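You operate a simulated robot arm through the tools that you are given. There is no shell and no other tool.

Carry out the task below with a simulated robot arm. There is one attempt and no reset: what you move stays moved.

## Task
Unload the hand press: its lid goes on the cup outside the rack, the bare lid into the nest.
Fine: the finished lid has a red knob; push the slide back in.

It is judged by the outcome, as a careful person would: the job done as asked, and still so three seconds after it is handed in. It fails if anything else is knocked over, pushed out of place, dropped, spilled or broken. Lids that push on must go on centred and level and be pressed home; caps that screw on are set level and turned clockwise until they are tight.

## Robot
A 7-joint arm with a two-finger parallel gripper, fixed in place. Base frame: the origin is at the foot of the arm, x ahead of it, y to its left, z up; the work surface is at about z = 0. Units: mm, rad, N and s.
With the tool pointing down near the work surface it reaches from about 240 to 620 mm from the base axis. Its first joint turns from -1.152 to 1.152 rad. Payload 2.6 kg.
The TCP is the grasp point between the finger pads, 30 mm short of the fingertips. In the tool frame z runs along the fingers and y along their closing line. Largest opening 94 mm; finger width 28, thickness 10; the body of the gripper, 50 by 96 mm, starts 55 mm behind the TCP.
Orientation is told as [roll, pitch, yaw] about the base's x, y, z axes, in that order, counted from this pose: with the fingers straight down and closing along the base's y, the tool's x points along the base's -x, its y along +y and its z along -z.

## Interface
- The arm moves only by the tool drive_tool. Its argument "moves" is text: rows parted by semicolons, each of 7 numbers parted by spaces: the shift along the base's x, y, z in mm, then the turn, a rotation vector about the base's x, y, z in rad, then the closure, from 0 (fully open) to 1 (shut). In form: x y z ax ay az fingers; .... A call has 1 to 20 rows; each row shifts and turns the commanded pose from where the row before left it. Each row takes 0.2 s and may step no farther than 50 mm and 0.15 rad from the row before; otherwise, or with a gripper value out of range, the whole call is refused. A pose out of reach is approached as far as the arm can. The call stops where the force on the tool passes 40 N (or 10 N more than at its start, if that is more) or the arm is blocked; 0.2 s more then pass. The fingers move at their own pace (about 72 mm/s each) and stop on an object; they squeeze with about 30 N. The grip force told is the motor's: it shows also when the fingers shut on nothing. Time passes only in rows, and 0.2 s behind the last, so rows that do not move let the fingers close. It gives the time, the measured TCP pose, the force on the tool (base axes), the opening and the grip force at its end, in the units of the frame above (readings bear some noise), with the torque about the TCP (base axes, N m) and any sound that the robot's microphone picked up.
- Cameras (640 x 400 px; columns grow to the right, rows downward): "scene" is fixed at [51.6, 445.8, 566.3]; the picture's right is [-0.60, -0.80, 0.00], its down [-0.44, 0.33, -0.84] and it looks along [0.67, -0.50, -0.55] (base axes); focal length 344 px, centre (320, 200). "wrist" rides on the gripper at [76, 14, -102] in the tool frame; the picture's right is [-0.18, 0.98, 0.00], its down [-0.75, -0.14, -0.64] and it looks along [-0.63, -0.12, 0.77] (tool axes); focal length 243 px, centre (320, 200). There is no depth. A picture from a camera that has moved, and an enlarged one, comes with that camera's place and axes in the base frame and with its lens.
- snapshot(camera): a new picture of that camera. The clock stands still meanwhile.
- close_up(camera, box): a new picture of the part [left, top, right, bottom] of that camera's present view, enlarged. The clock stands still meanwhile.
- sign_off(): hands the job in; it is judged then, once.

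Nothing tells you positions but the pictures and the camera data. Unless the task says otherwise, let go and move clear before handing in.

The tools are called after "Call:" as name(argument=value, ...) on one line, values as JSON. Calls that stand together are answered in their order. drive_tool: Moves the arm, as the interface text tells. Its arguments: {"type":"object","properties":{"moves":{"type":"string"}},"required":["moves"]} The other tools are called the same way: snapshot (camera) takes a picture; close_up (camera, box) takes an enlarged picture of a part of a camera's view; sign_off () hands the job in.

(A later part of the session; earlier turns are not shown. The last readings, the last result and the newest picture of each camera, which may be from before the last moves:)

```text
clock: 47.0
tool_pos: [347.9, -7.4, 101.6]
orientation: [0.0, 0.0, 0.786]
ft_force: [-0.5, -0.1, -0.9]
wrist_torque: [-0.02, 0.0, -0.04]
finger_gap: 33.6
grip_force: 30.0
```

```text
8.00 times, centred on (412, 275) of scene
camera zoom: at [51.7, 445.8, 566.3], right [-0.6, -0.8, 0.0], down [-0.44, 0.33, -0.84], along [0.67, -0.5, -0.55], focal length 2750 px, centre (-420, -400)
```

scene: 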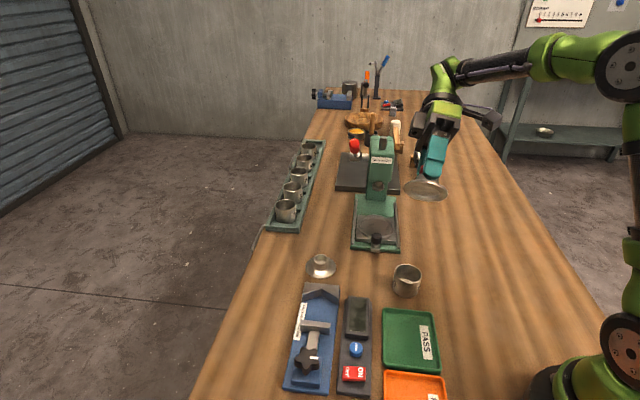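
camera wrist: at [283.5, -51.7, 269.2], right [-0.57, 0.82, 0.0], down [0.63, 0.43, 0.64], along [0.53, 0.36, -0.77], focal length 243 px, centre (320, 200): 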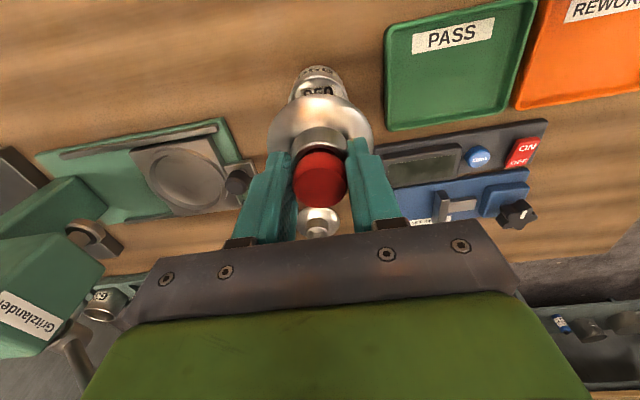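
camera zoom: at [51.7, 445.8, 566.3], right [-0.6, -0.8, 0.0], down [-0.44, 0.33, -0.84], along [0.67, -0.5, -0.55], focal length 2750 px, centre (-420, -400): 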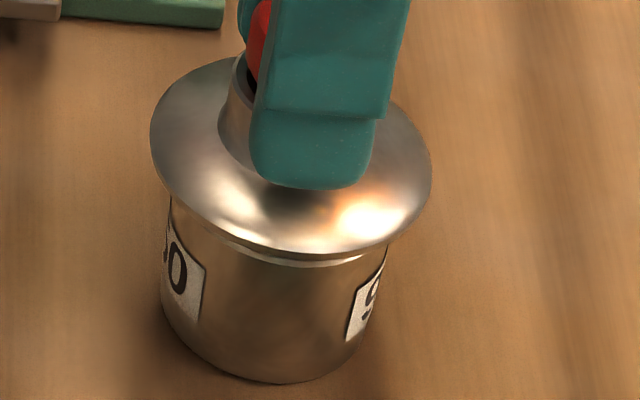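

Call:
drive_tool(moves="0.1 -0.8 -2 0 0 0 1; 0 0 -2.5 0 0 0 1; 0 0 -1.5 0 0 0 1; 0 0 0 0 0 0 1; 0 0 0 0 0 0 1")

Call:
close_up(camera="wrist", box=[260, 70, 380, 160])

Call:
close_up(camera="wrist", box=[285, 75, 355, 115])

Call:
close_up(camera="scene", box=[390, 250, 435, 300])

```text
clock: 48.2
tool_pos: [348.0, -8.2, 96.9]
orientation: [0.0, 0.001, 0.788]
ft_force: [0.0, 0.9, 0.2]
wrist_torque: [0.03, -0.01, -0.01]
finger_gap: 33.7
grip_force: 30.7
```

```text
4.44 times, centred on (320, 115) of wrist
camera zoom: at [284.3, -51.0, 199.8], right [-0.57, 0.82, 0.0], down [0.63, 0.43, 0.64], along [0.53, 0.36, -0.77], focal length 1078 px, centre (320, 578)
```

zoom: 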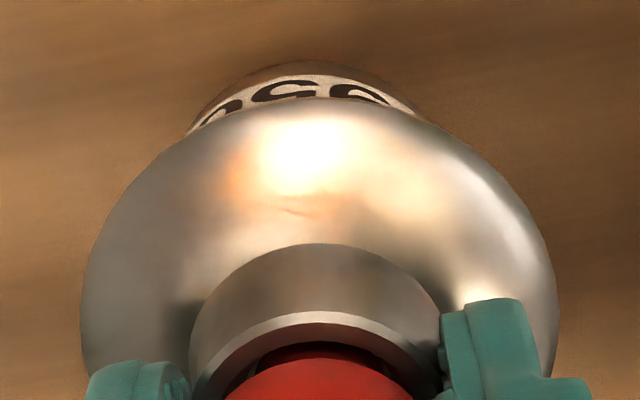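

```text
9.14 times, centred on (320, 95) of wrist
camera zoom: at [284.3, -51.0, 199.8], right [-0.57, 0.82, 0.0], down [0.63, 0.43, 0.64], along [0.53, 0.36, -0.77], focal length 2218 px, centre (320, 1160)
```

zoom: 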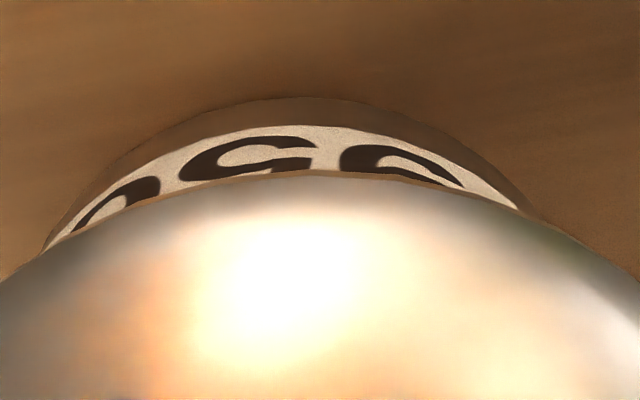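

```text
8.00 times, centred on (412, 275) of scene
camera zoom: at [51.7, 445.8, 566.3], right [-0.6, -0.8, 0.0], down [-0.44, 0.33, -0.84], along [0.67, -0.5, -0.55], focal length 2750 px, centre (-420, -400)
```

zoom: 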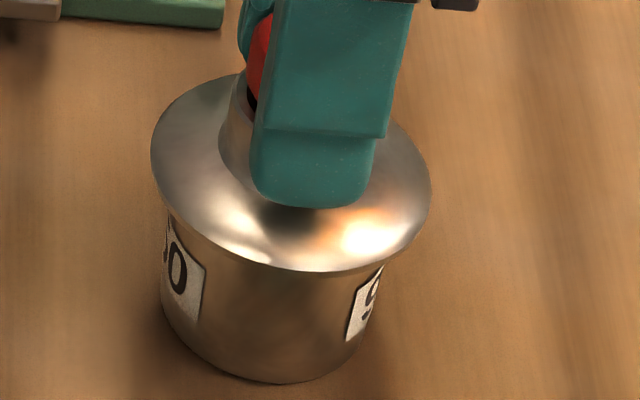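

Call:
drive_tool(moves="1 -0.8 0 0 0 0 1; 0 0 0 0 0 0 1; 0 0 0 0 0 0 1; 0 0 0 0 0 0 1")

Call:
close_up(camera="wrist", box=[260, 70, 380, 160])

Call:
close_up(camera="wrist", box=[285, 75, 355, 115])

Call:
close_up(camera="scene", box=[390, 250, 435, 300])

```text
clock: 49.2
tool_pos: [348.4, -10.4, 96.7]
orientation: [0.0, 0.001, 0.786]
ft_force: [-0.1, -0.3, -1.3]
wrist_torque: [-0.03, 0.03, -0.02]
finger_gap: 33.7
grip_force: 29.9
```

```text
4.44 times, centred on (320, 115) of wrist
camera zoom: at [285.1, -52.0, 199.9], right [-0.57, 0.82, 0.0], down [0.63, 0.43, 0.64], along [0.53, 0.36, -0.77], focal length 1078 px, centre (320, 578)
```

zoom: 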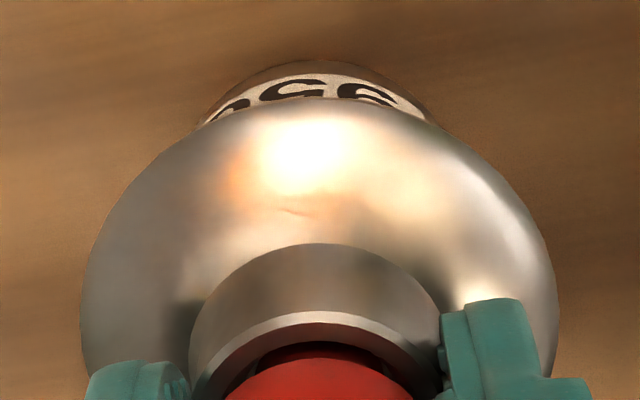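

```text
9.14 times, centred on (320, 95) of wrist
camera zoom: at [285.1, -52.0, 199.9], right [-0.57, 0.82, 0.0], down [0.63, 0.43, 0.64], along [0.53, 0.36, -0.77], focal length 2218 px, centre (320, 1160)
```

zoom: 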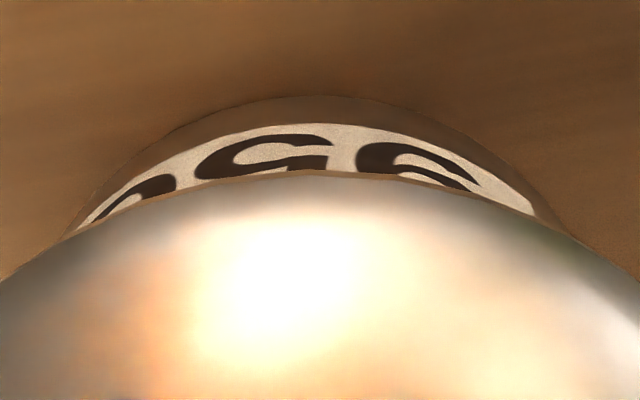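

```text
8.00 times, centred on (412, 275) of scene
camera zoom: at [51.7, 445.8, 566.3], right [-0.6, -0.8, 0.0], down [-0.44, 0.33, -0.84], along [0.67, -0.5, -0.55], focal length 2750 px, centre (-420, -400)
```

zoom: 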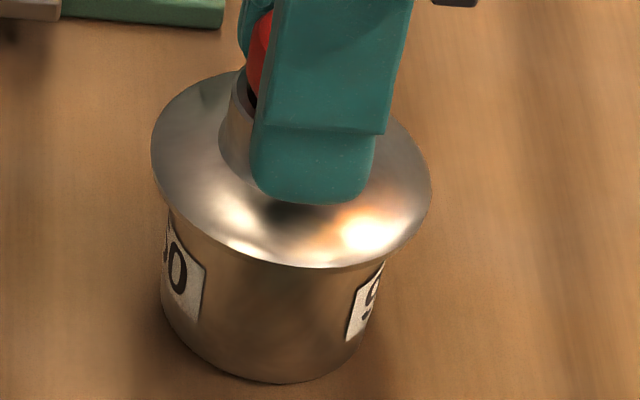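

Alignment is now within about 0.3 mm in both views. Lowering to light contact.

Call:
drive_tool(moves="0 0 -1.2 0 0 0 1; 0 0 -1.2 0 0 0 1; 0 0 -1 0 0 0 1; 0 0 -0.6 0 0 0 1; 0 0 0 0 0 0 1")

Call:
close_up(camera="wrist", box=[285, 75, 355, 115])

Call:
close_up(camera="scene", box=[390, 250, 435, 300])

```text
clock: 50.4
tool_pos: [350.3, -8.8, 91.9]
orientation: [0.0, -0.001, 0.788]
ft_force: [0.2, -0.1, -0.5]
wrist_torque: [-0.01, 0.01, 0.03]
finger_gap: 33.8
grip_force: 29.8
```

```text
9.14 times, centred on (320, 95) of wrist
camera zoom: at [285.4, -51.5, 195.0], right [-0.57, 0.82, 0.0], down [0.63, 0.43, 0.64], along [0.53, 0.36, -0.77], focal length 2218 px, centre (320, 1160)
```

zoom: 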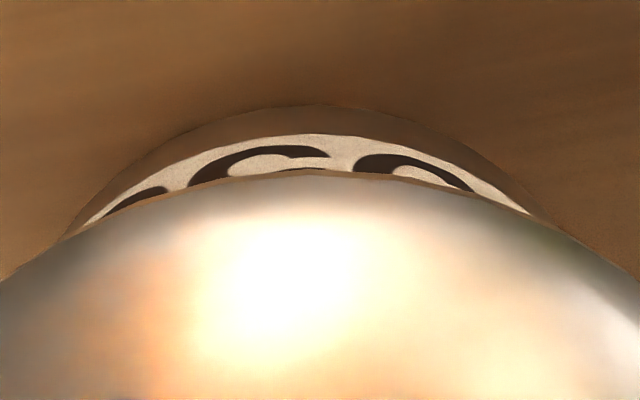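

```text
8.00 times, centred on (412, 275) of scene
camera zoom: at [51.7, 445.8, 566.3], right [-0.6, -0.8, 0.0], down [-0.44, 0.33, -0.84], along [0.67, -0.5, -0.55], focal length 2750 px, centre (-420, -400)
```

zoom: 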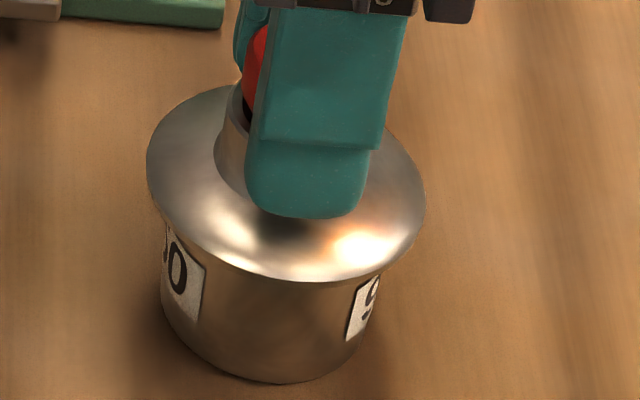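

Call:
drive_tool(moves="0 0 -0.4 0 0 0 1; 0 0 0 0 0 0 1")

```text
clock: 51.0
tool_pos: [349.5, -8.4, 91.7]
orientation: [0.0, -0.001, 0.787]
ft_force: [0.0, 0.1, -0.6]
wrist_torque: [0.03, -0.02, -0.03]
finger_gap: 33.5
grip_force: 30.1
```

Call:
drive_tool(moves="0 0 -0.4 0 0 0 1; 0 0 0 0 0 0 1")

```text
clock: 51.6
tool_pos: [349.7, -8.4, 92.1]
orientation: [-0.001, -0.001, 0.787]
ft_force: [-0.3, -1.1, 3.6]
wrist_torque: [-0.02, -0.08, 0.0]
finger_gap: 33.7
grip_force: 30.5
```

Light contact at 3.6 N with little side force. I'll check alignment again and then release.

Call:
close_up(camera="wrist", box=[285, 75, 355, 115])

Call:
close_up(camera="wrist", box=[260, 70, 380, 160])

Call:
close_up(camera="scene", box=[390, 250, 435, 300])

```text
9.14 times, centred on (320, 95) of wrist
camera zoom: at [285.3, -51.7, 194.9], right [-0.57, 0.82, 0.0], down [0.63, 0.43, 0.64], along [0.53, 0.36, -0.77], focal length 2218 px, centre (320, 1160)
```

zoom: 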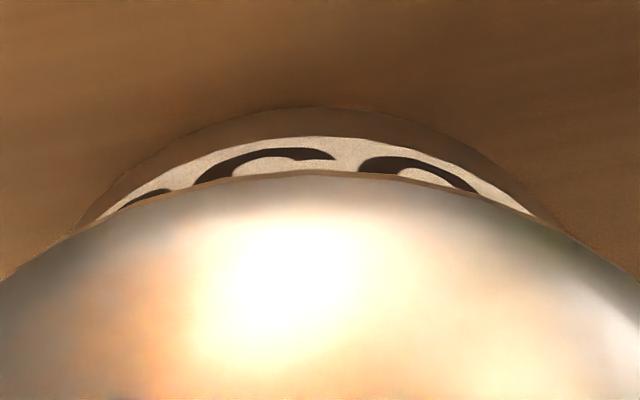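

```text
4.44 times, centred on (320, 115) of wrist
camera zoom: at [285.3, -51.7, 194.9], right [-0.57, 0.82, 0.0], down [0.63, 0.43, 0.64], along [0.53, 0.36, -0.77], focal length 1078 px, centre (320, 578)
```

zoom: 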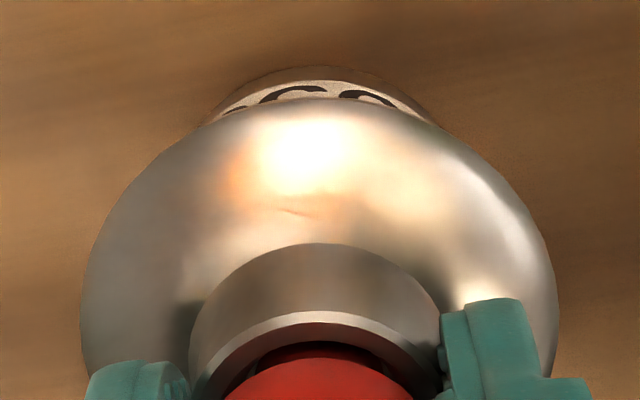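

```text
8.00 times, centred on (412, 275) of scene
camera zoom: at [51.6, 445.8, 566.3], right [-0.6, -0.8, 0.0], down [-0.44, 0.33, -0.84], along [0.67, -0.5, -0.55], focal length 2750 px, centre (-420, -400)
```

zoom: 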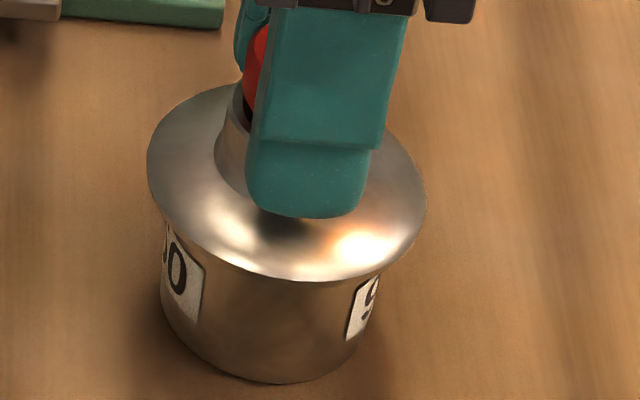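

Call:
drive_tool(moves="0 0 0 0 0 0 0.6; 0 0 0 0 0 0 0.6; 0 0 0 0 0 0 0.55; 0 0 0 0 0 0 0.45; 0 0 0 0 0 0 0.4")

Call:
close_up(camera="wrist", box=[285, 75, 355, 115])

Call:
close_up(camera="wrist", box=[260, 70, 380, 160])

Call:
close_up(camera="scene", box=[390, 250, 435, 300])

```text
clock: 52.8
tool_pos: [348.4, -8.3, 92.5]
orientation: [-0.002, -0.001, 0.786]
ft_force: [0.1, -0.2, -0.2]
wrist_torque: [0.02, 0.0, -0.01]
finger_gap: 56.4
grip_force: 0.0
```

```text
9.14 times, centred on (320, 95) of wrist
camera zoom: at [285.2, -51.6, 194.7], right [-0.57, 0.82, 0.0], down [0.63, 0.43, 0.64], along [0.53, 0.36, -0.77], focal length 2218 px, centre (320, 1160)
```

zoom: 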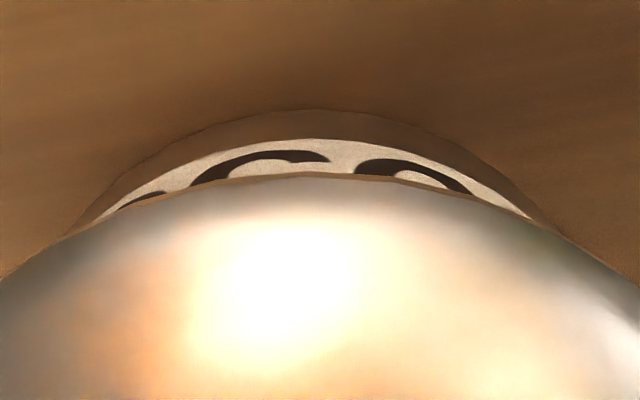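

```text
4.44 times, centred on (320, 115) of wrist
camera zoom: at [285.2, -51.6, 194.7], right [-0.57, 0.82, 0.0], down [0.63, 0.43, 0.64], along [0.53, 0.36, -0.77], focal length 1078 px, centre (320, 578)
```

zoom: 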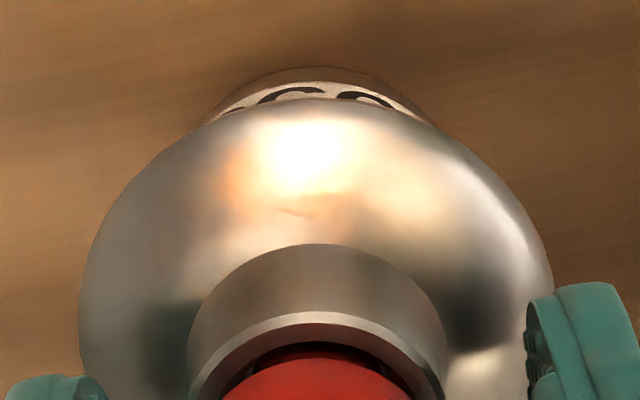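

```text
8.00 times, centred on (412, 275) of scene
camera zoom: at [51.6, 445.8, 566.3], right [-0.6, -0.8, 0.0], down [-0.44, 0.33, -0.84], along [0.67, -0.5, -0.55], focal length 2750 px, centre (-420, -400)
```

zoom: 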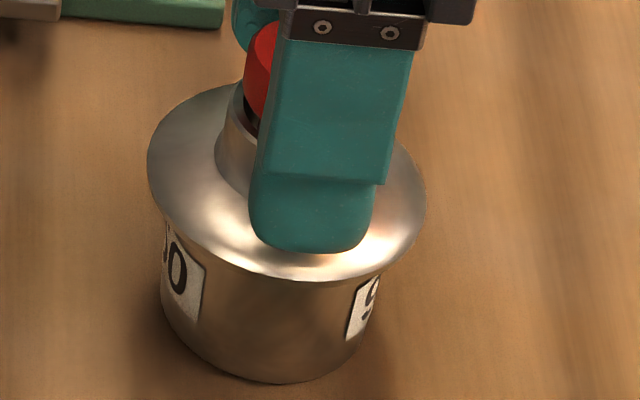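

The lid is released, centred on the cup to within a few tenths of a millimetre, and level. I'll withdraw straight up and head over to the bare lid.

Call:
drive_tool(moves="0 0 8 0 0 0 0.4; 0 0 20 0 0 0 0.35; 0 0 30 0 0 0 0.3; 0 0 35 0 0 0 0.2; 30 20 15 0 0 0 0.2; 32 21 0 0 0 0 0.2; 32 21 0 0 0 0 0.2; 32 21 0 0 0 0 0.2; 31 21 0 0 0 0 0.2; 0 0 -25 0 0 0 0.2; 0 0 -25 0 0 0 0.2; 0 0 0 0 0 0 0.2")

Call:
close_up(camera="scene", box=[385, 240, 440, 300])

Call:
snapshot(camera="wrist")

Call:
close_up(camera="wrist", box=[240, 50, 400, 200])

```text
clock: 55.4
tool_pos: [505.7, 93.7, 149.4]
orientation: [-0.001, -0.001, 0.787]
ft_force: [-0.5, 0.7, 0.1]
wrist_torque: [0.01, -0.03, -0.01]
finger_gap: 75.1
grip_force: 0.1
```

```text
6.67 times, centred on (412, 270) of scene
camera zoom: at [51.7, 445.8, 566.3], right [-0.6, -0.8, 0.0], down [-0.44, 0.33, -0.84], along [0.67, -0.5, -0.55], focal length 2291 px, centre (-297, -267)
```

zoom: 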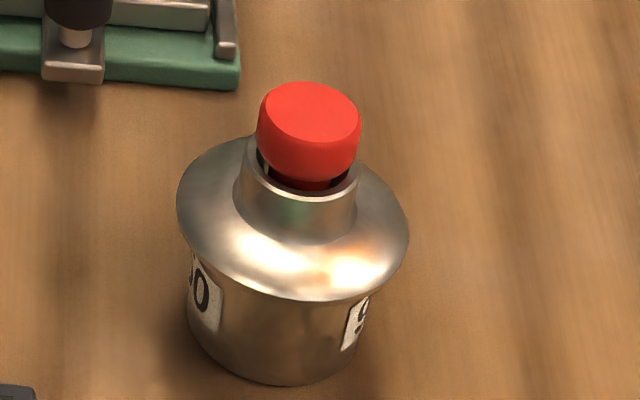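

```text
taken
camera wrist: at [442.7, 51.4, 251.2], right [-0.57, 0.82, 0.0], down [0.63, 0.43, 0.64], along [0.53, 0.36, -0.77], focal length 243 px, centre (320, 200)
```

wrist: 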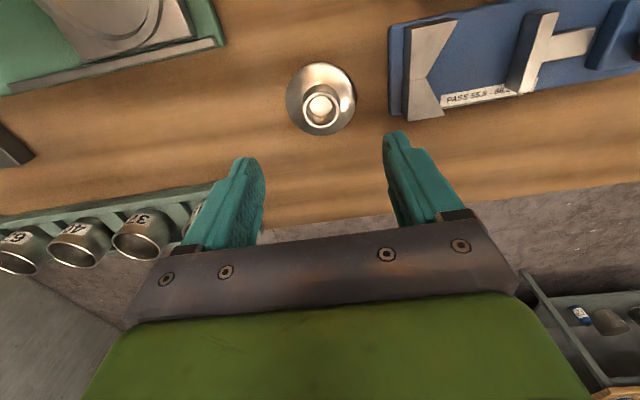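

```text
2.67 times, centred on (320, 125) of wrist
camera zoom: at [442.7, 51.4, 251.2], right [-0.57, 0.82, 0.0], down [0.63, 0.43, 0.64], along [0.53, 0.36, -0.77], focal length 647 px, centre (320, 400)
```

zoom: 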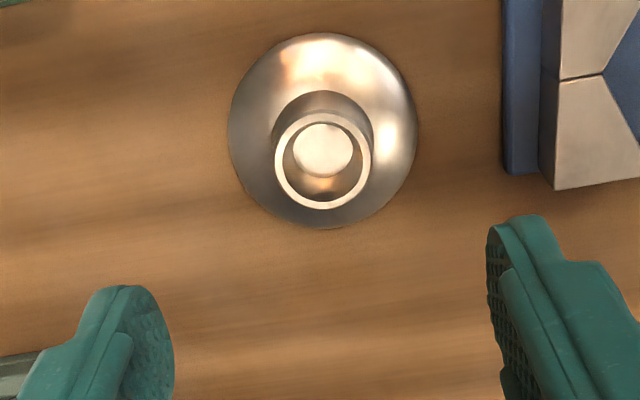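

The finished lid sits centred and level on the cup. Now I'll align over the bare lid, with a small correction, and descend.

Call:
drive_tool(moves="2.1 2.8 -10 0 0 0 0.3; 0 0 -20 0 0 0 0.36; 0 0 -20 0 0 0 0.36; 0 0 0 0 0 0 0.36; 0 0 0 0 0 0 0.36")

Call:
close_up(camera="wrist", box=[240, 60, 400, 210])

Call:
close_up(camera="scene", box=[290, 220, 355, 290])

```text
clock: 56.6
tool_pos: [506.9, 99.1, 97.9]
orientation: [-0.001, 0.001, 0.787]
ft_force: [0.0, -0.1, 0.4]
wrist_torque: [0.01, 0.0, -0.04]
finger_gap: 60.3
grip_force: 0.1
```

```text
2.67 times, centred on (320, 135) of wrist
camera zoom: at [443.6, 55.8, 201.4], right [-0.57, 0.82, 0.0], down [0.63, 0.43, 0.64], along [0.53, 0.36, -0.77], focal length 647 px, centre (320, 373)
```

zoom: 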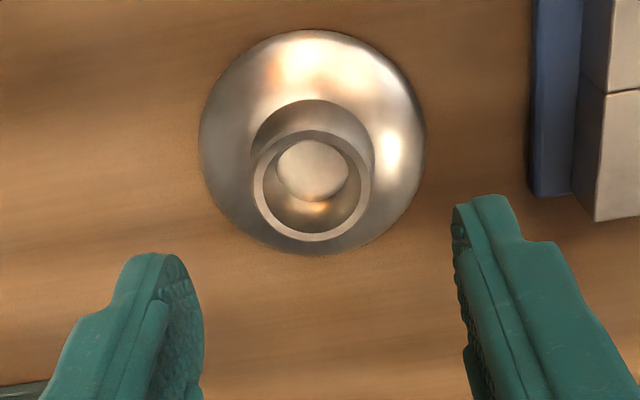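

```text
5.71 times, centred on (322, 255) of scene
camera zoom: at [51.6, 445.8, 566.3], right [-0.6, -0.8, 0.0], down [-0.44, 0.33, -0.84], along [0.67, -0.5, -0.55], focal length 1964 px, centre (306, -114)
```

zoom: 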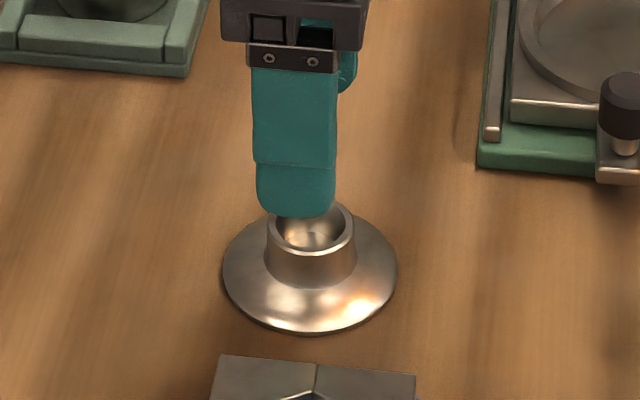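

Call:
drive_tool(moves="1.3 -1.9 0 0 0 0 0.36; 0 0 -10 0 0 0 0.36; 0 0 -10 0 0 0 0.36; 0 0 -10 0 0 0 0.36; 0 0 0 0 0 0 0.36; 0 0 0 0 0 0 0.36")

Call:
close_up(camera="wrist", box=[240, 60, 400, 210])

Call:
close_up(camera="scene", box=[290, 220, 355, 290])

```text
clock: 58.0
tool_pos: [508.1, 95.1, 69.4]
orientation: [-0.001, -0.001, 0.786]
ft_force: [0.0, 0.6, 0.0]
wrist_torque: [-0.03, 0.0, -0.01]
finger_gap: 60.1
grip_force: 0.0
```

```text
2.67 times, centred on (320, 135) of wrist
camera zoom: at [445.0, 53.2, 172.5], right [-0.57, 0.82, 0.0], down [0.63, 0.43, 0.64], along [0.53, 0.36, -0.77], focal length 647 px, centre (320, 373)
```

zoom: 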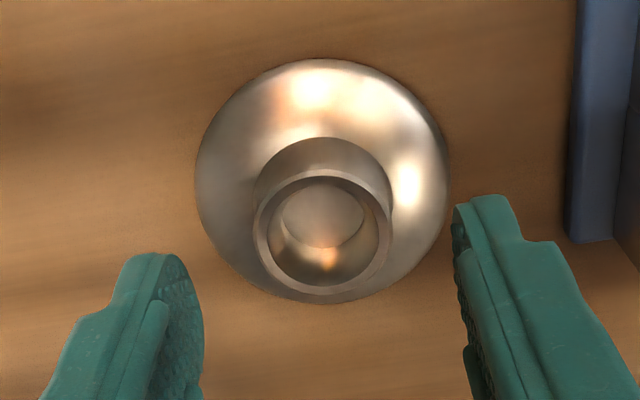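

```text
5.71 times, centred on (322, 255) of scene
camera zoom: at [51.7, 445.8, 566.3], right [-0.6, -0.8, 0.0], down [-0.44, 0.33, -0.84], along [0.67, -0.5, -0.55], focal length 1964 px, centre (306, -114)
```

zoom: 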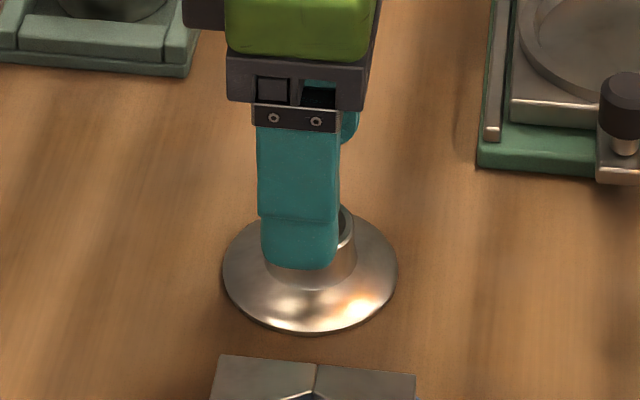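

Call:
drive_tool(moves="0.3 0.3 -8 0 0 0 0.36; 0 0 -8 0 0 0 0.36; 0 0 -5 0 0 0 0.36; 0 0 0 0 0 0 0.4")

Call:
close_up(camera="scene", box=[290, 220, 355, 290])

```text
clock: 59.0
tool_pos: [508.1, 95.3, 48.7]
orientation: [0.0, 0.0, 0.787]
ft_force: [-0.6, 0.6, -0.1]
wrist_torque: [-0.02, -0.04, -0.02]
finger_gap: 56.3
grip_force: 0.0
```

```text
5.71 times, centred on (322, 255) of scene
camera zoom: at [51.7, 445.8, 566.3], right [-0.6, -0.8, 0.0], down [-0.44, 0.33, -0.84], along [0.67, -0.5, -0.55], focal length 1964 px, centre (306, -114)
```

zoom: 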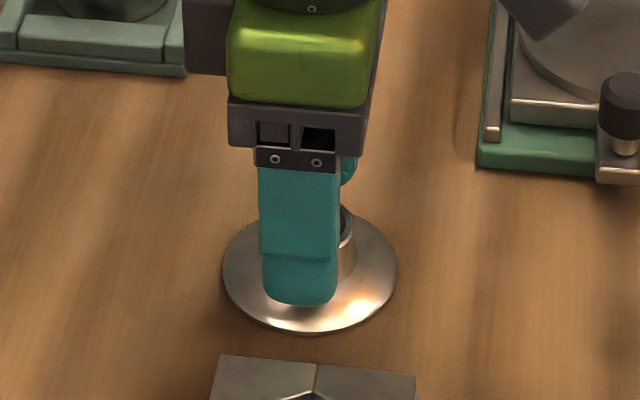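

Call:
drive_tool(moves="0 0 -1.8 0 0 0 0.4; 0 0 0 0 0 0 0.55; 0 0 0 0 0 0 0.62; 0 0 0 0 0 0 1; 0 0 0 0 0 0 1; 0 0 0 0 0 0 1")

Call:
close_up(camera="scene", box=[290, 220, 355, 290])

```text
clock: 60.4
tool_pos: [510.3, 95.1, 46.0]
orientation: [0.0, 0.0, 0.788]
ft_force: [0.4, 0.6, 0.1]
wrist_torque: [-0.03, 0.0, -0.02]
finger_gap: 33.5
grip_force: 29.8
```

```text
5.71 times, centred on (322, 255) of scene
camera zoom: at [51.7, 445.8, 566.3], right [-0.6, -0.8, 0.0], down [-0.44, 0.33, -0.84], along [0.67, -0.5, -0.55], focal length 1964 px, centre (306, -114)
```

zoom: 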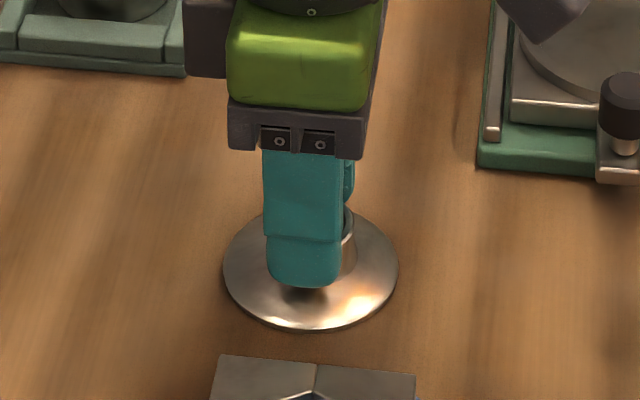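

The bare lid is gripped at 33.5 mm. I'll lift it and route around the lever handle, approaching the nest along the slide axis.

Call:
drive_tool(moves="0 0 3 0 0 0 1; 0 0 7 0 0 0 1; 0 0 20 0 0 0 1; 0 0 30 0 0 0 1; 0 0 30 0 0 0 1; 0 0 25 0 0 0 1; -26 -28 0 0 0 0 1; -26 -28 0 0 0 0 1; -26 -28 0 0 0 0 1; 0 0 0 0 0 0 1")

Call:
snapshot(camera="scene")

Call:
snapshot(camera="wrist")

```text
clock: 62.6
tool_pos: [434.2, 13.4, 162.1]
orientation: [-0.002, -0.002, 0.787]
ft_force: [0.6, -0.3, -0.8]
wrist_torque: [0.0, -0.01, 0.0]
finger_gap: 33.2
grip_force: 29.9
```

```text
taken
```

scene: 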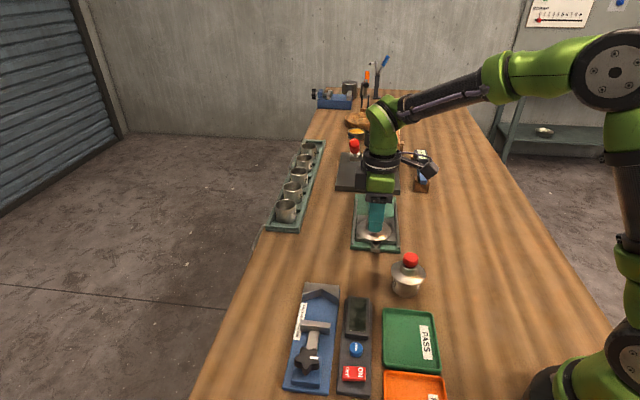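

```text
taken
camera wrist: at [370.7, -29.3, 265.3], right [-0.57, 0.82, 0.0], down [0.63, 0.43, 0.64], along [0.53, 0.36, -0.77], focal length 243 px, centre (320, 200)
```

wrist: 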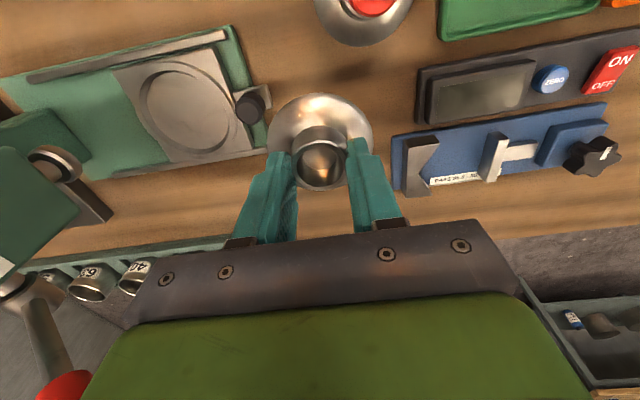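

Call:
drive_tool(moves="10 -25 0 0 0 0 1; 18.7 -18.6 0 0 0 0 1; 18.7 -18.6 0 0 0 0 1; 18.7 -18.6 0 0 0 0 1; 18.7 -18.6 0 0 0 0 1; 0 0 -15 0 0 0 1; 0 0 -15 0 0 0 1; 0 0 0 0 0 0 1; 0 0 0 0 0 0 1")

Call:
snapshot(camera="wrist")

Call:
close_up(camera="wrist", box=[240, 30, 400, 190])

Call:
close_up(camera="scene", box=[345, 180, 415, 260])

```text
clock: 64.6
tool_pos: [516.5, -87.4, 129.9]
orientation: [-0.001, 0.0, 0.787]
ft_force: [-0.8, -0.1, -0.6]
wrist_torque: [0.01, -0.01, 0.02]
finger_gap: 33.3
grip_force: 29.9
```

```text
taken
camera wrist: at [452.3, -130.1, 234.1], right [-0.57, 0.82, 0.0], down [0.63, 0.43, 0.64], along [0.53, 0.36, -0.77], focal length 243 px, centre (320, 200)
```

wrist: 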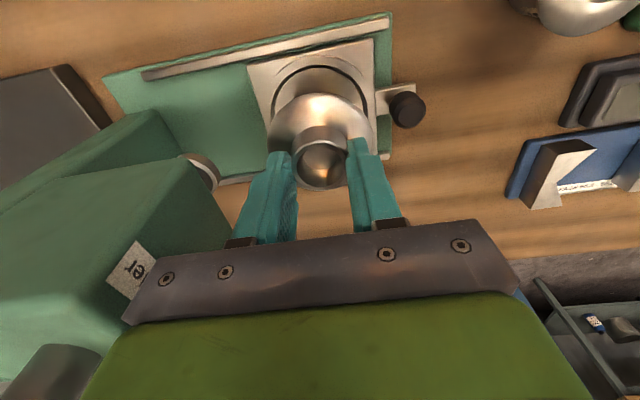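

```text
2.50 times, centred on (320, 110) of wrist
camera zoom: at [452.3, -130.1, 234.1], right [-0.57, 0.82, 0.0], down [0.63, 0.43, 0.64], along [0.53, 0.36, -0.77], focal length 606 px, centre (320, 425)
```

zoom: 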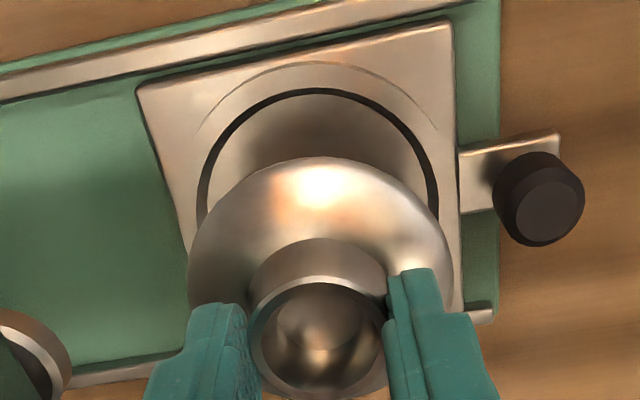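

```text
5.00 times, centred on (380, 220) of scene
camera zoom: at [51.7, 445.8, 566.3], right [-0.6, -0.8, 0.0], down [-0.44, 0.33, -0.84], along [0.67, -0.5, -0.55], focal length 1718 px, centre (20, 100)
```

zoom: 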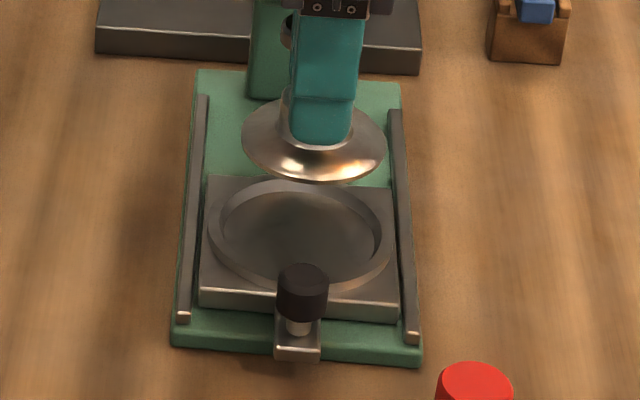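

Very nearly aligned over the nest; a correction of +1 mm in x. Lowering further for a check.

Call:
drive_tool(moves="1 0 -10 0 0 0 1; 0 0 -10 0 0 0 1; 0 0 -10 0 0 0 1; 0 0 -5 0 0 0 1; 0 0 0 0 0 0 1; 0 0 0 0 0 0 1")

Call:
close_up(camera="wrist", box=[240, 60, 400, 200])

Call:
close_up(camera="scene", box=[350, 195, 410, 255])

```text
clock: 66.0
tool_pos: [516.5, -87.2, 96.9]
orientation: [-0.001, -0.001, 0.787]
ft_force: [-0.1, 0.2, -0.4]
wrist_torque: [0.01, -0.01, 0.03]
finger_gap: 33.4
grip_force: 29.8
```

```text
2.86 times, centred on (320, 130) of wrist
camera zoom: at [453.6, -129.8, 199.4], right [-0.57, 0.82, 0.0], down [0.63, 0.43, 0.64], along [0.53, 0.36, -0.77], focal length 693 px, centre (320, 400)
```

zoom: 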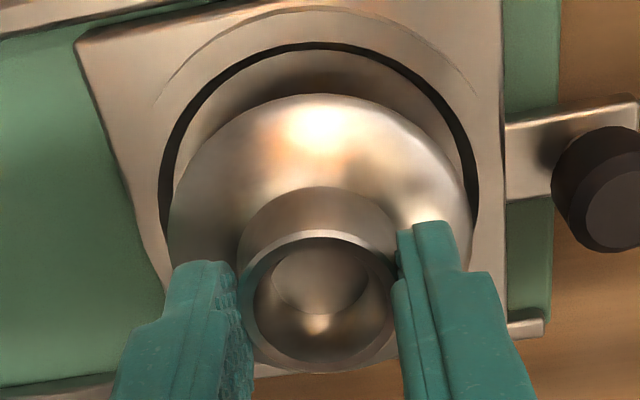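

```text
6.67 times, centred on (380, 225) of scene
camera zoom: at [51.7, 445.8, 566.3], right [-0.6, -0.8, 0.0], down [-0.44, 0.33, -0.84], along [0.67, -0.5, -0.55], focal length 2291 px, centre (-80, 33)
```

zoom: 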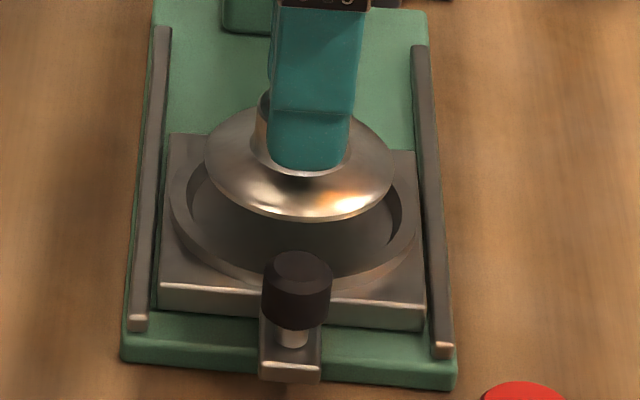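

Call:
drive_tool(moves="0.2 0.1 -8 0 0 0 1; 0 0 -8 0 0 0 1; 0 0 -4 0 0 0 1; 0 0 0 0 0 0 1; 0 0 0 0 0 0 1")

Call:
close_up(camera="wrist", box=[240, 60, 400, 200])

Call:
close_up(camera="scene", box=[350, 195, 410, 255])

```text
clock: 67.2
tool_pos: [517.2, -86.8, 76.4]
orientation: [0.0, -0.002, 0.786]
ft_force: [0.0, 0.5, 0.7]
wrist_torque: [-0.01, 0.01, -0.02]
finger_gap: 33.5
grip_force: 30.1
```

```text
2.86 times, centred on (320, 130) of wrist
camera zoom: at [453.9, -130.1, 179.7], right [-0.57, 0.82, 0.0], down [0.63, 0.43, 0.64], along [0.53, 0.36, -0.77], focal length 693 px, centre (320, 400)
```

zoom: 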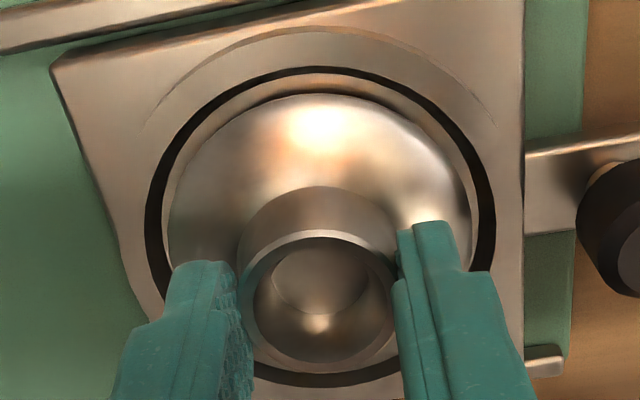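

```text
6.67 times, centred on (380, 225) of scene
camera zoom: at [51.7, 445.8, 566.3], right [-0.6, -0.8, 0.0], down [-0.44, 0.33, -0.84], along [0.67, -0.5, -0.55], focal length 2291 px, centre (-80, 33)
```

zoom: 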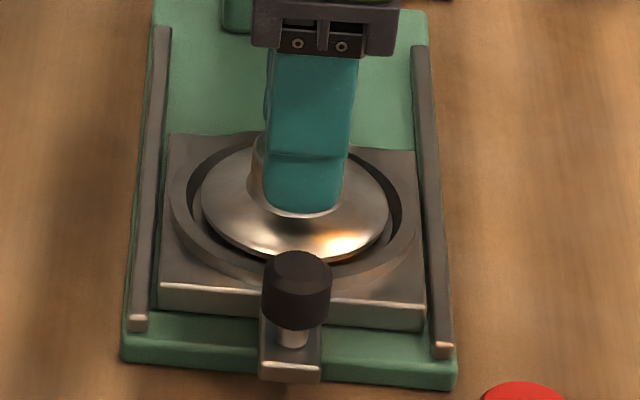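

Call:
close_up(camera="scene", box=[358, 205, 398, 240])

```text
11.43 times, centred on (378, 222) of scene
camera zoom: at [51.7, 445.8, 566.3], right [-0.6, -0.8, 0.0], down [-0.44, 0.33, -0.84], along [0.67, -0.5, -0.55], focal length 3928 px, centre (-343, -57)
```

zoom: 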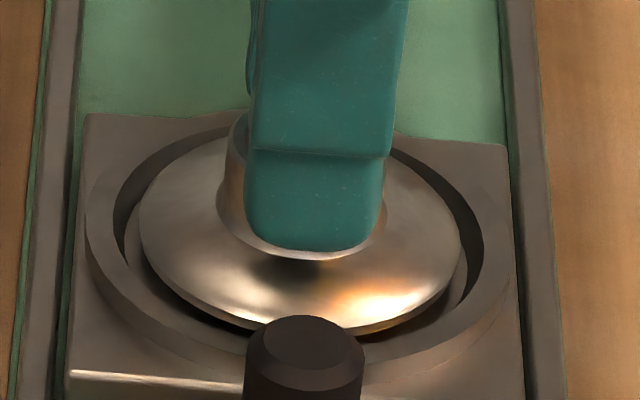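

Well centred in the nest. Lowering gently until it seats.

Call:
drive_tool(moves="0 0 -2 0 0 0 1; 0 0 -2 0 0 0 1; 0 0 -1 0 0 0 1; 0 0 0 0 0 0 1")

Call:
close_up(camera="scene", box=[358, 205, 398, 240])

```text
clock: 68.2
tool_pos: [517.9, -87.2, 71.9]
orientation: [0.001, -0.002, 0.787]
ft_force: [-2.5, -0.8, 12.2]
wrist_torque: [-0.02, 0.25, -0.01]
finger_gap: 33.5
grip_force: 30.2
```

```text
11.43 times, centred on (378, 222) of scene
camera zoom: at [51.6, 445.8, 566.3], right [-0.6, -0.8, 0.0], down [-0.44, 0.33, -0.84], along [0.67, -0.5, -0.55], focal length 3928 px, centre (-343, -57)
```

zoom: 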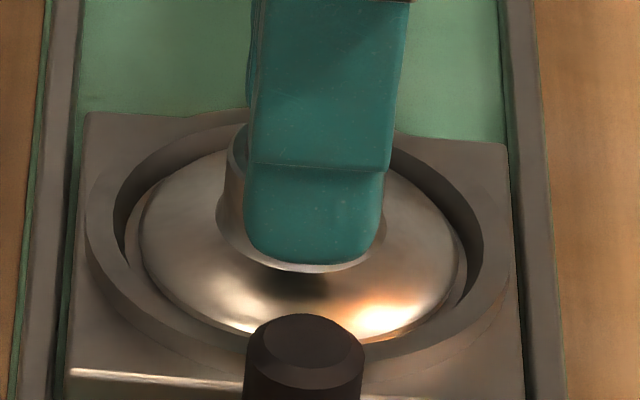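

The lid is at exactly the same pixels the finished lid had when seated in the nest. I'll relax the load and release.

Call:
drive_tool(moves="0 0 0.6 0 0 0 1; 0 0 0 0 0 0 1")

```text
clock: 68.8
tool_pos: [516.7, -87.1, 72.9]
orientation: [-0.001, 0.0, 0.788]
ft_force: [-0.9, -1.1, 10.4]
wrist_torque: [-0.07, 0.07, -0.01]
finger_gap: 33.4
grip_force: 30.3
```

Call:
drive_tool(moves="0 0 0.5 0 0 0 1; 0 0 0 0 0 0 1")

```text
clock: 69.4
tool_pos: [518.3, -87.7, 73.2]
orientation: [-0.001, -0.002, 0.786]
ft_force: [-1.3, -1.1, 11.4]
wrist_torque: [0.03, 0.11, -0.07]
finger_gap: 33.6
grip_force: 30.0
```

Call:
drive_tool(moves="0 0 0.6 0 0 0 1; 0 0 0 0 0 0 1")

Call:
close_up(camera="scene", box=[358, 205, 398, 240])

```text
clock: 70.0
tool_pos: [518.4, -85.4, 72.1]
orientation: [0.002, -0.001, 0.787]
ft_force: [-0.7, 0.4, 2.7]
wrist_torque: [0.0, -0.04, 0.01]
finger_gap: 33.5
grip_force: 30.0
```

```text
11.43 times, centred on (378, 222) of scene
camera zoom: at [51.6, 445.8, 566.3], right [-0.6, -0.8, 0.0], down [-0.44, 0.33, -0.84], along [0.67, -0.5, -0.55], focal length 3928 px, centre (-343, -57)
```

zoom: 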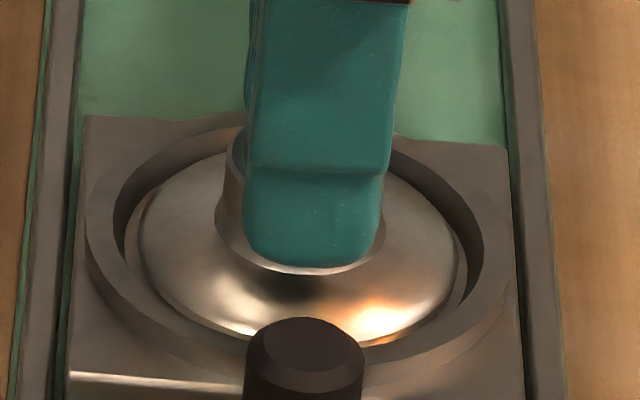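

Call:
drive_tool(moves="0 0 0 0 0 0 0.6; 0 0 0 0 0 0 0.6; 0 0 0 0 0 0 0.5; 0 0 0 0 0 0 0.4; 0 0 0 0 0 0 0.4; 0 0 8 0 0 0 0.4; 0 0 20 0 0 0 0.4; 0 0 30 0 0 0 0.4; 0 0 30 0 0 0 0.4")

Call:
close_up(camera="scene", box=[350, 195, 410, 255])

Call:
snapshot(camera="wrist")

Call:
close_up(camera="wrist", box=[240, 40, 440, 190])

```text
clock: 72.0
tool_pos: [518.2, -86.8, 160.1]
orientation: [0.001, -0.002, 0.786]
ft_force: [0.0, -1.8, 0.7]
wrist_torque: [0.01, -0.01, 0.0]
finger_gap: 56.5
grip_force: 0.0
```

```text
6.67 times, centred on (380, 225) of scene
camera zoom: at [51.7, 445.8, 566.3], right [-0.6, -0.8, 0.0], down [-0.44, 0.33, -0.84], along [0.67, -0.5, -0.55], focal length 2291 px, centre (-80, 33)
```

zoom: 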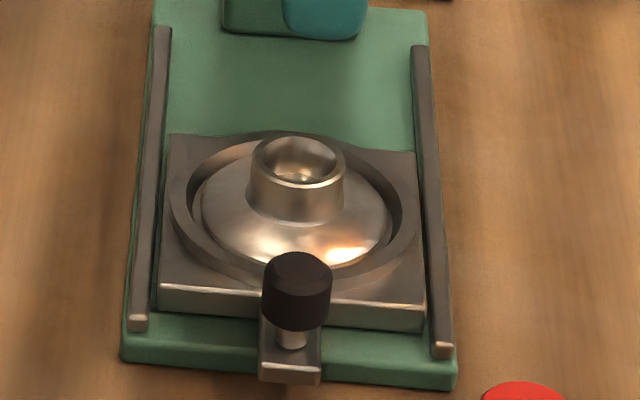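

```text
taken
camera wrist: at [453.9, -129.9, 263.7], right [-0.57, 0.82, 0.0], down [0.63, 0.43, 0.64], along [0.53, 0.36, -0.77], focal length 243 px, centre (320, 200)
```

wrist: 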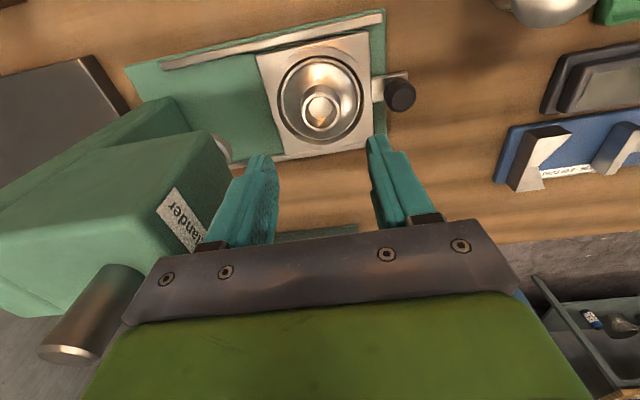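

```text
2.67 times, centred on (340, 115) of wrist
camera zoom: at [453.9, -129.9, 263.7], right [-0.57, 0.82, 0.0], down [0.63, 0.43, 0.64], along [0.53, 0.36, -0.77], focal length 647 px, centre (267, 427)
```

zoom: 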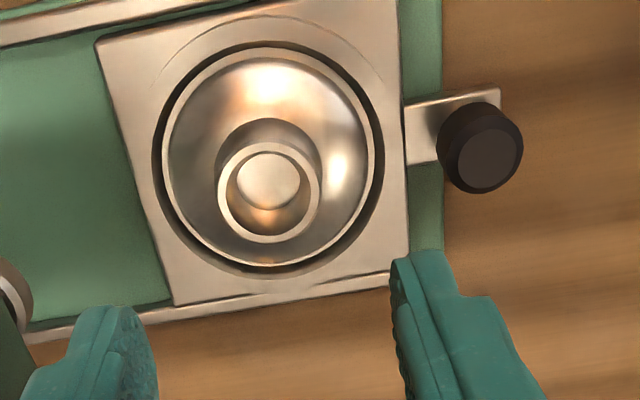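

The bare lid sits level and centred in the nest. Now I'll close the fingers, move in front of the black knob and prepare to push the slide back in.

Call:
drive_tool(moves="-23 24 0 0 0 0 0.6; -23 24 0 0 0 0 0.8; -23 24 0 0 0 0 1; 0 0 -20 0 0 0 1; 0 0 -20 0 0 0 1; 0 0 0 0 0 0 1")

Call:
snapshot(camera="wrist")

Call:
close_up(camera="scene", box=[340, 190, 440, 300])

```text
clock: 73.4
tool_pos: [449.6, -14.9, 120.3]
orientation: [0.0, -0.001, 0.787]
ft_force: [-0.5, -0.6, 0.9]
wrist_torque: [0.0, -0.01, 0.03]
finger_gap: 0.0
grip_force: 29.6
```

```text
taken
camera wrist: at [384.5, -57.2, 224.1], right [-0.57, 0.82, 0.0], down [0.63, 0.43, 0.64], along [0.53, 0.36, -0.77], focal length 243 px, centre (320, 200)
```

wrist: 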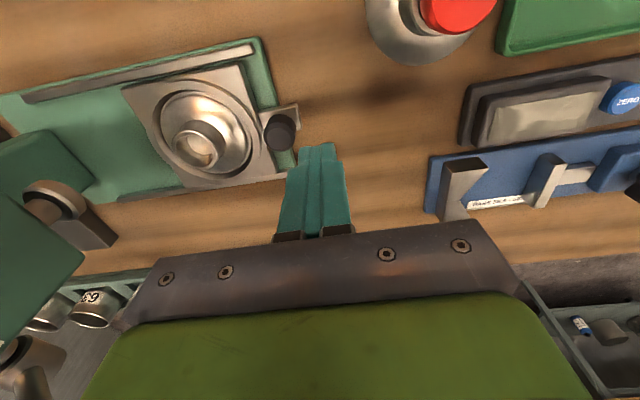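

```text
3.64 times, centred on (390, 245) of scene
camera zoom: at [51.6, 445.8, 566.3], right [-0.6, -0.8, 0.0], down [-0.44, 0.33, -0.84], along [0.67, -0.5, -0.55], focal length 1250 px, centre (66, 36)
```

zoom: 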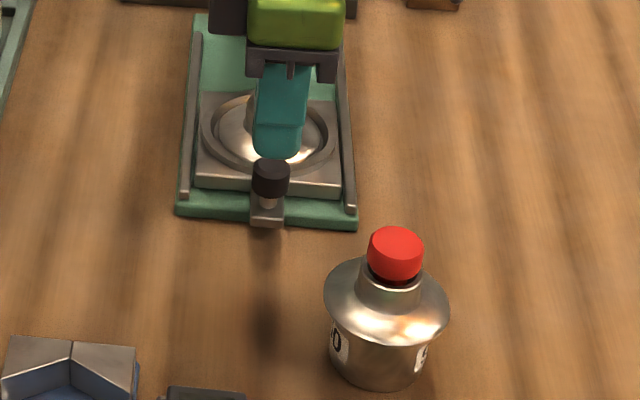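

Call:
drive_tool(moves="0 0 -20 0 0 0 1; 0 0 -20 0 0 0 1; 0 0 -16 0 0 0 1; 0 0 0 0 0 0 1")

Call:
close_up(camera="wrist", box=[180, 60, 400, 220])

Call:
close_up(camera="scene", box=[345, 190, 415, 270])

```text
clock: 74.4
tool_pos: [450.4, -15.2, 65.0]
orientation: [0.001, 0.0, 0.787]
ft_force: [-0.2, 0.6, -0.1]
wrist_torque: [0.01, -0.02, -0.01]
finger_gap: 0.0
grip_force: 30.0
```

```text
2.50 times, centred on (290, 140) of wrist
camera zoom: at [386.4, -58.2, 168.6], right [-0.57, 0.82, 0.0], down [0.63, 0.43, 0.64], along [0.53, 0.36, -0.77], focal length 606 px, centre (395, 350)
```

zoom: 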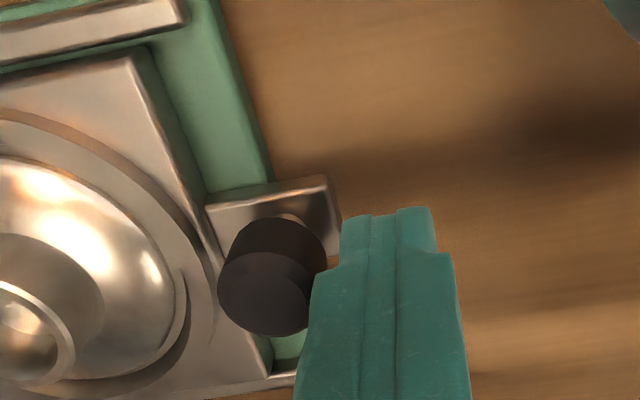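

```text
5.00 times, centred on (380, 230) of scene
camera zoom: at [51.7, 445.8, 566.3], right [-0.6, -0.8, 0.0], down [-0.44, 0.33, -0.84], along [0.67, -0.5, -0.55], focal length 1718 px, centre (20, 50)
```

zoom: 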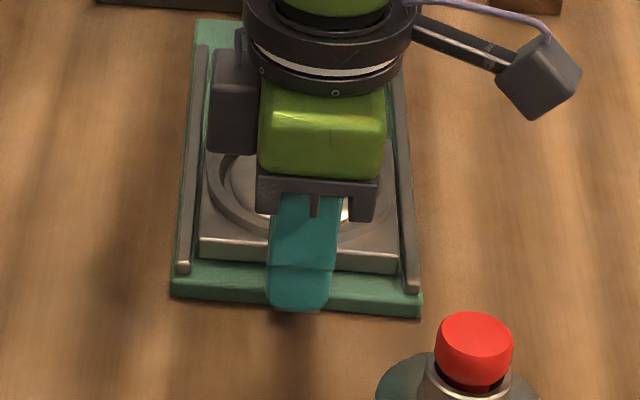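

The fingers line up with the knob. Pushing the slide inward smoothly.

Call:
drive_tool(moves="3 -3 0 0 0 0 1; 3 -3 0 0 0 0 1; 3.5 -3.5 0 0 0 0 1; 3.5 -3.5 0 0 0 0 1; 3.5 -3.5 0 0 0 0 1; 3.5 -3.5 0 0 0 0 1; 3.5 -3.5 0 0 0 0 1; 3.5 -3.5 0 0 0 0 1; 3.5 -3.5 0 0 0 0 1; 3.5 -3.5 0 0 0 0 1")

Call:
snapshot(camera="wrist")

Call:
close_up(camera="scene", box=[345, 150, 415, 270])

```text
clock: 76.6
tool_pos: [483.1, -49.6, 64.4]
orientation: [0.001, 0.0, 0.787]
ft_force: [0.9, 0.3, -0.1]
wrist_torque: [-0.01, 0.0, -0.02]
finger_gap: 0.0
grip_force: 29.9
```

```text
taken
camera wrist: at [418.8, -92.6, 167.8], right [-0.57, 0.82, 0.0], down [0.63, 0.43, 0.64], along [0.53, 0.36, -0.77], focal length 243 px, centre (320, 200)
```

wrist: 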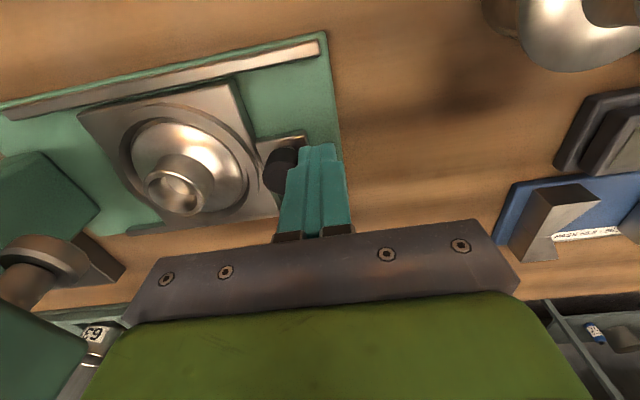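

```text
3.33 times, centred on (380, 210) of scene
camera zoom: at [51.6, 445.8, 566.3], right [-0.6, -0.8, 0.0], down [-0.44, 0.33, -0.84], along [0.67, -0.5, -0.55], focal length 1146 px, centre (120, 167)
```

zoom: 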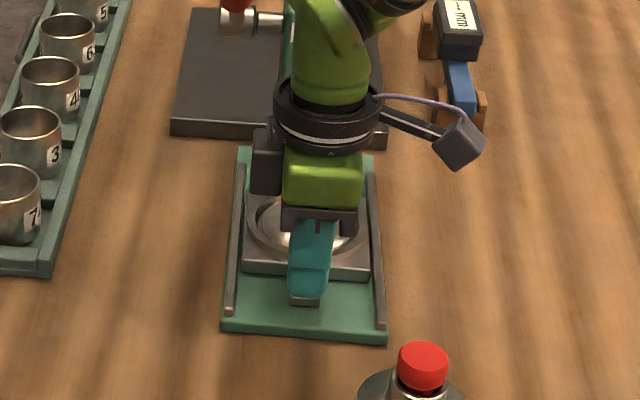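

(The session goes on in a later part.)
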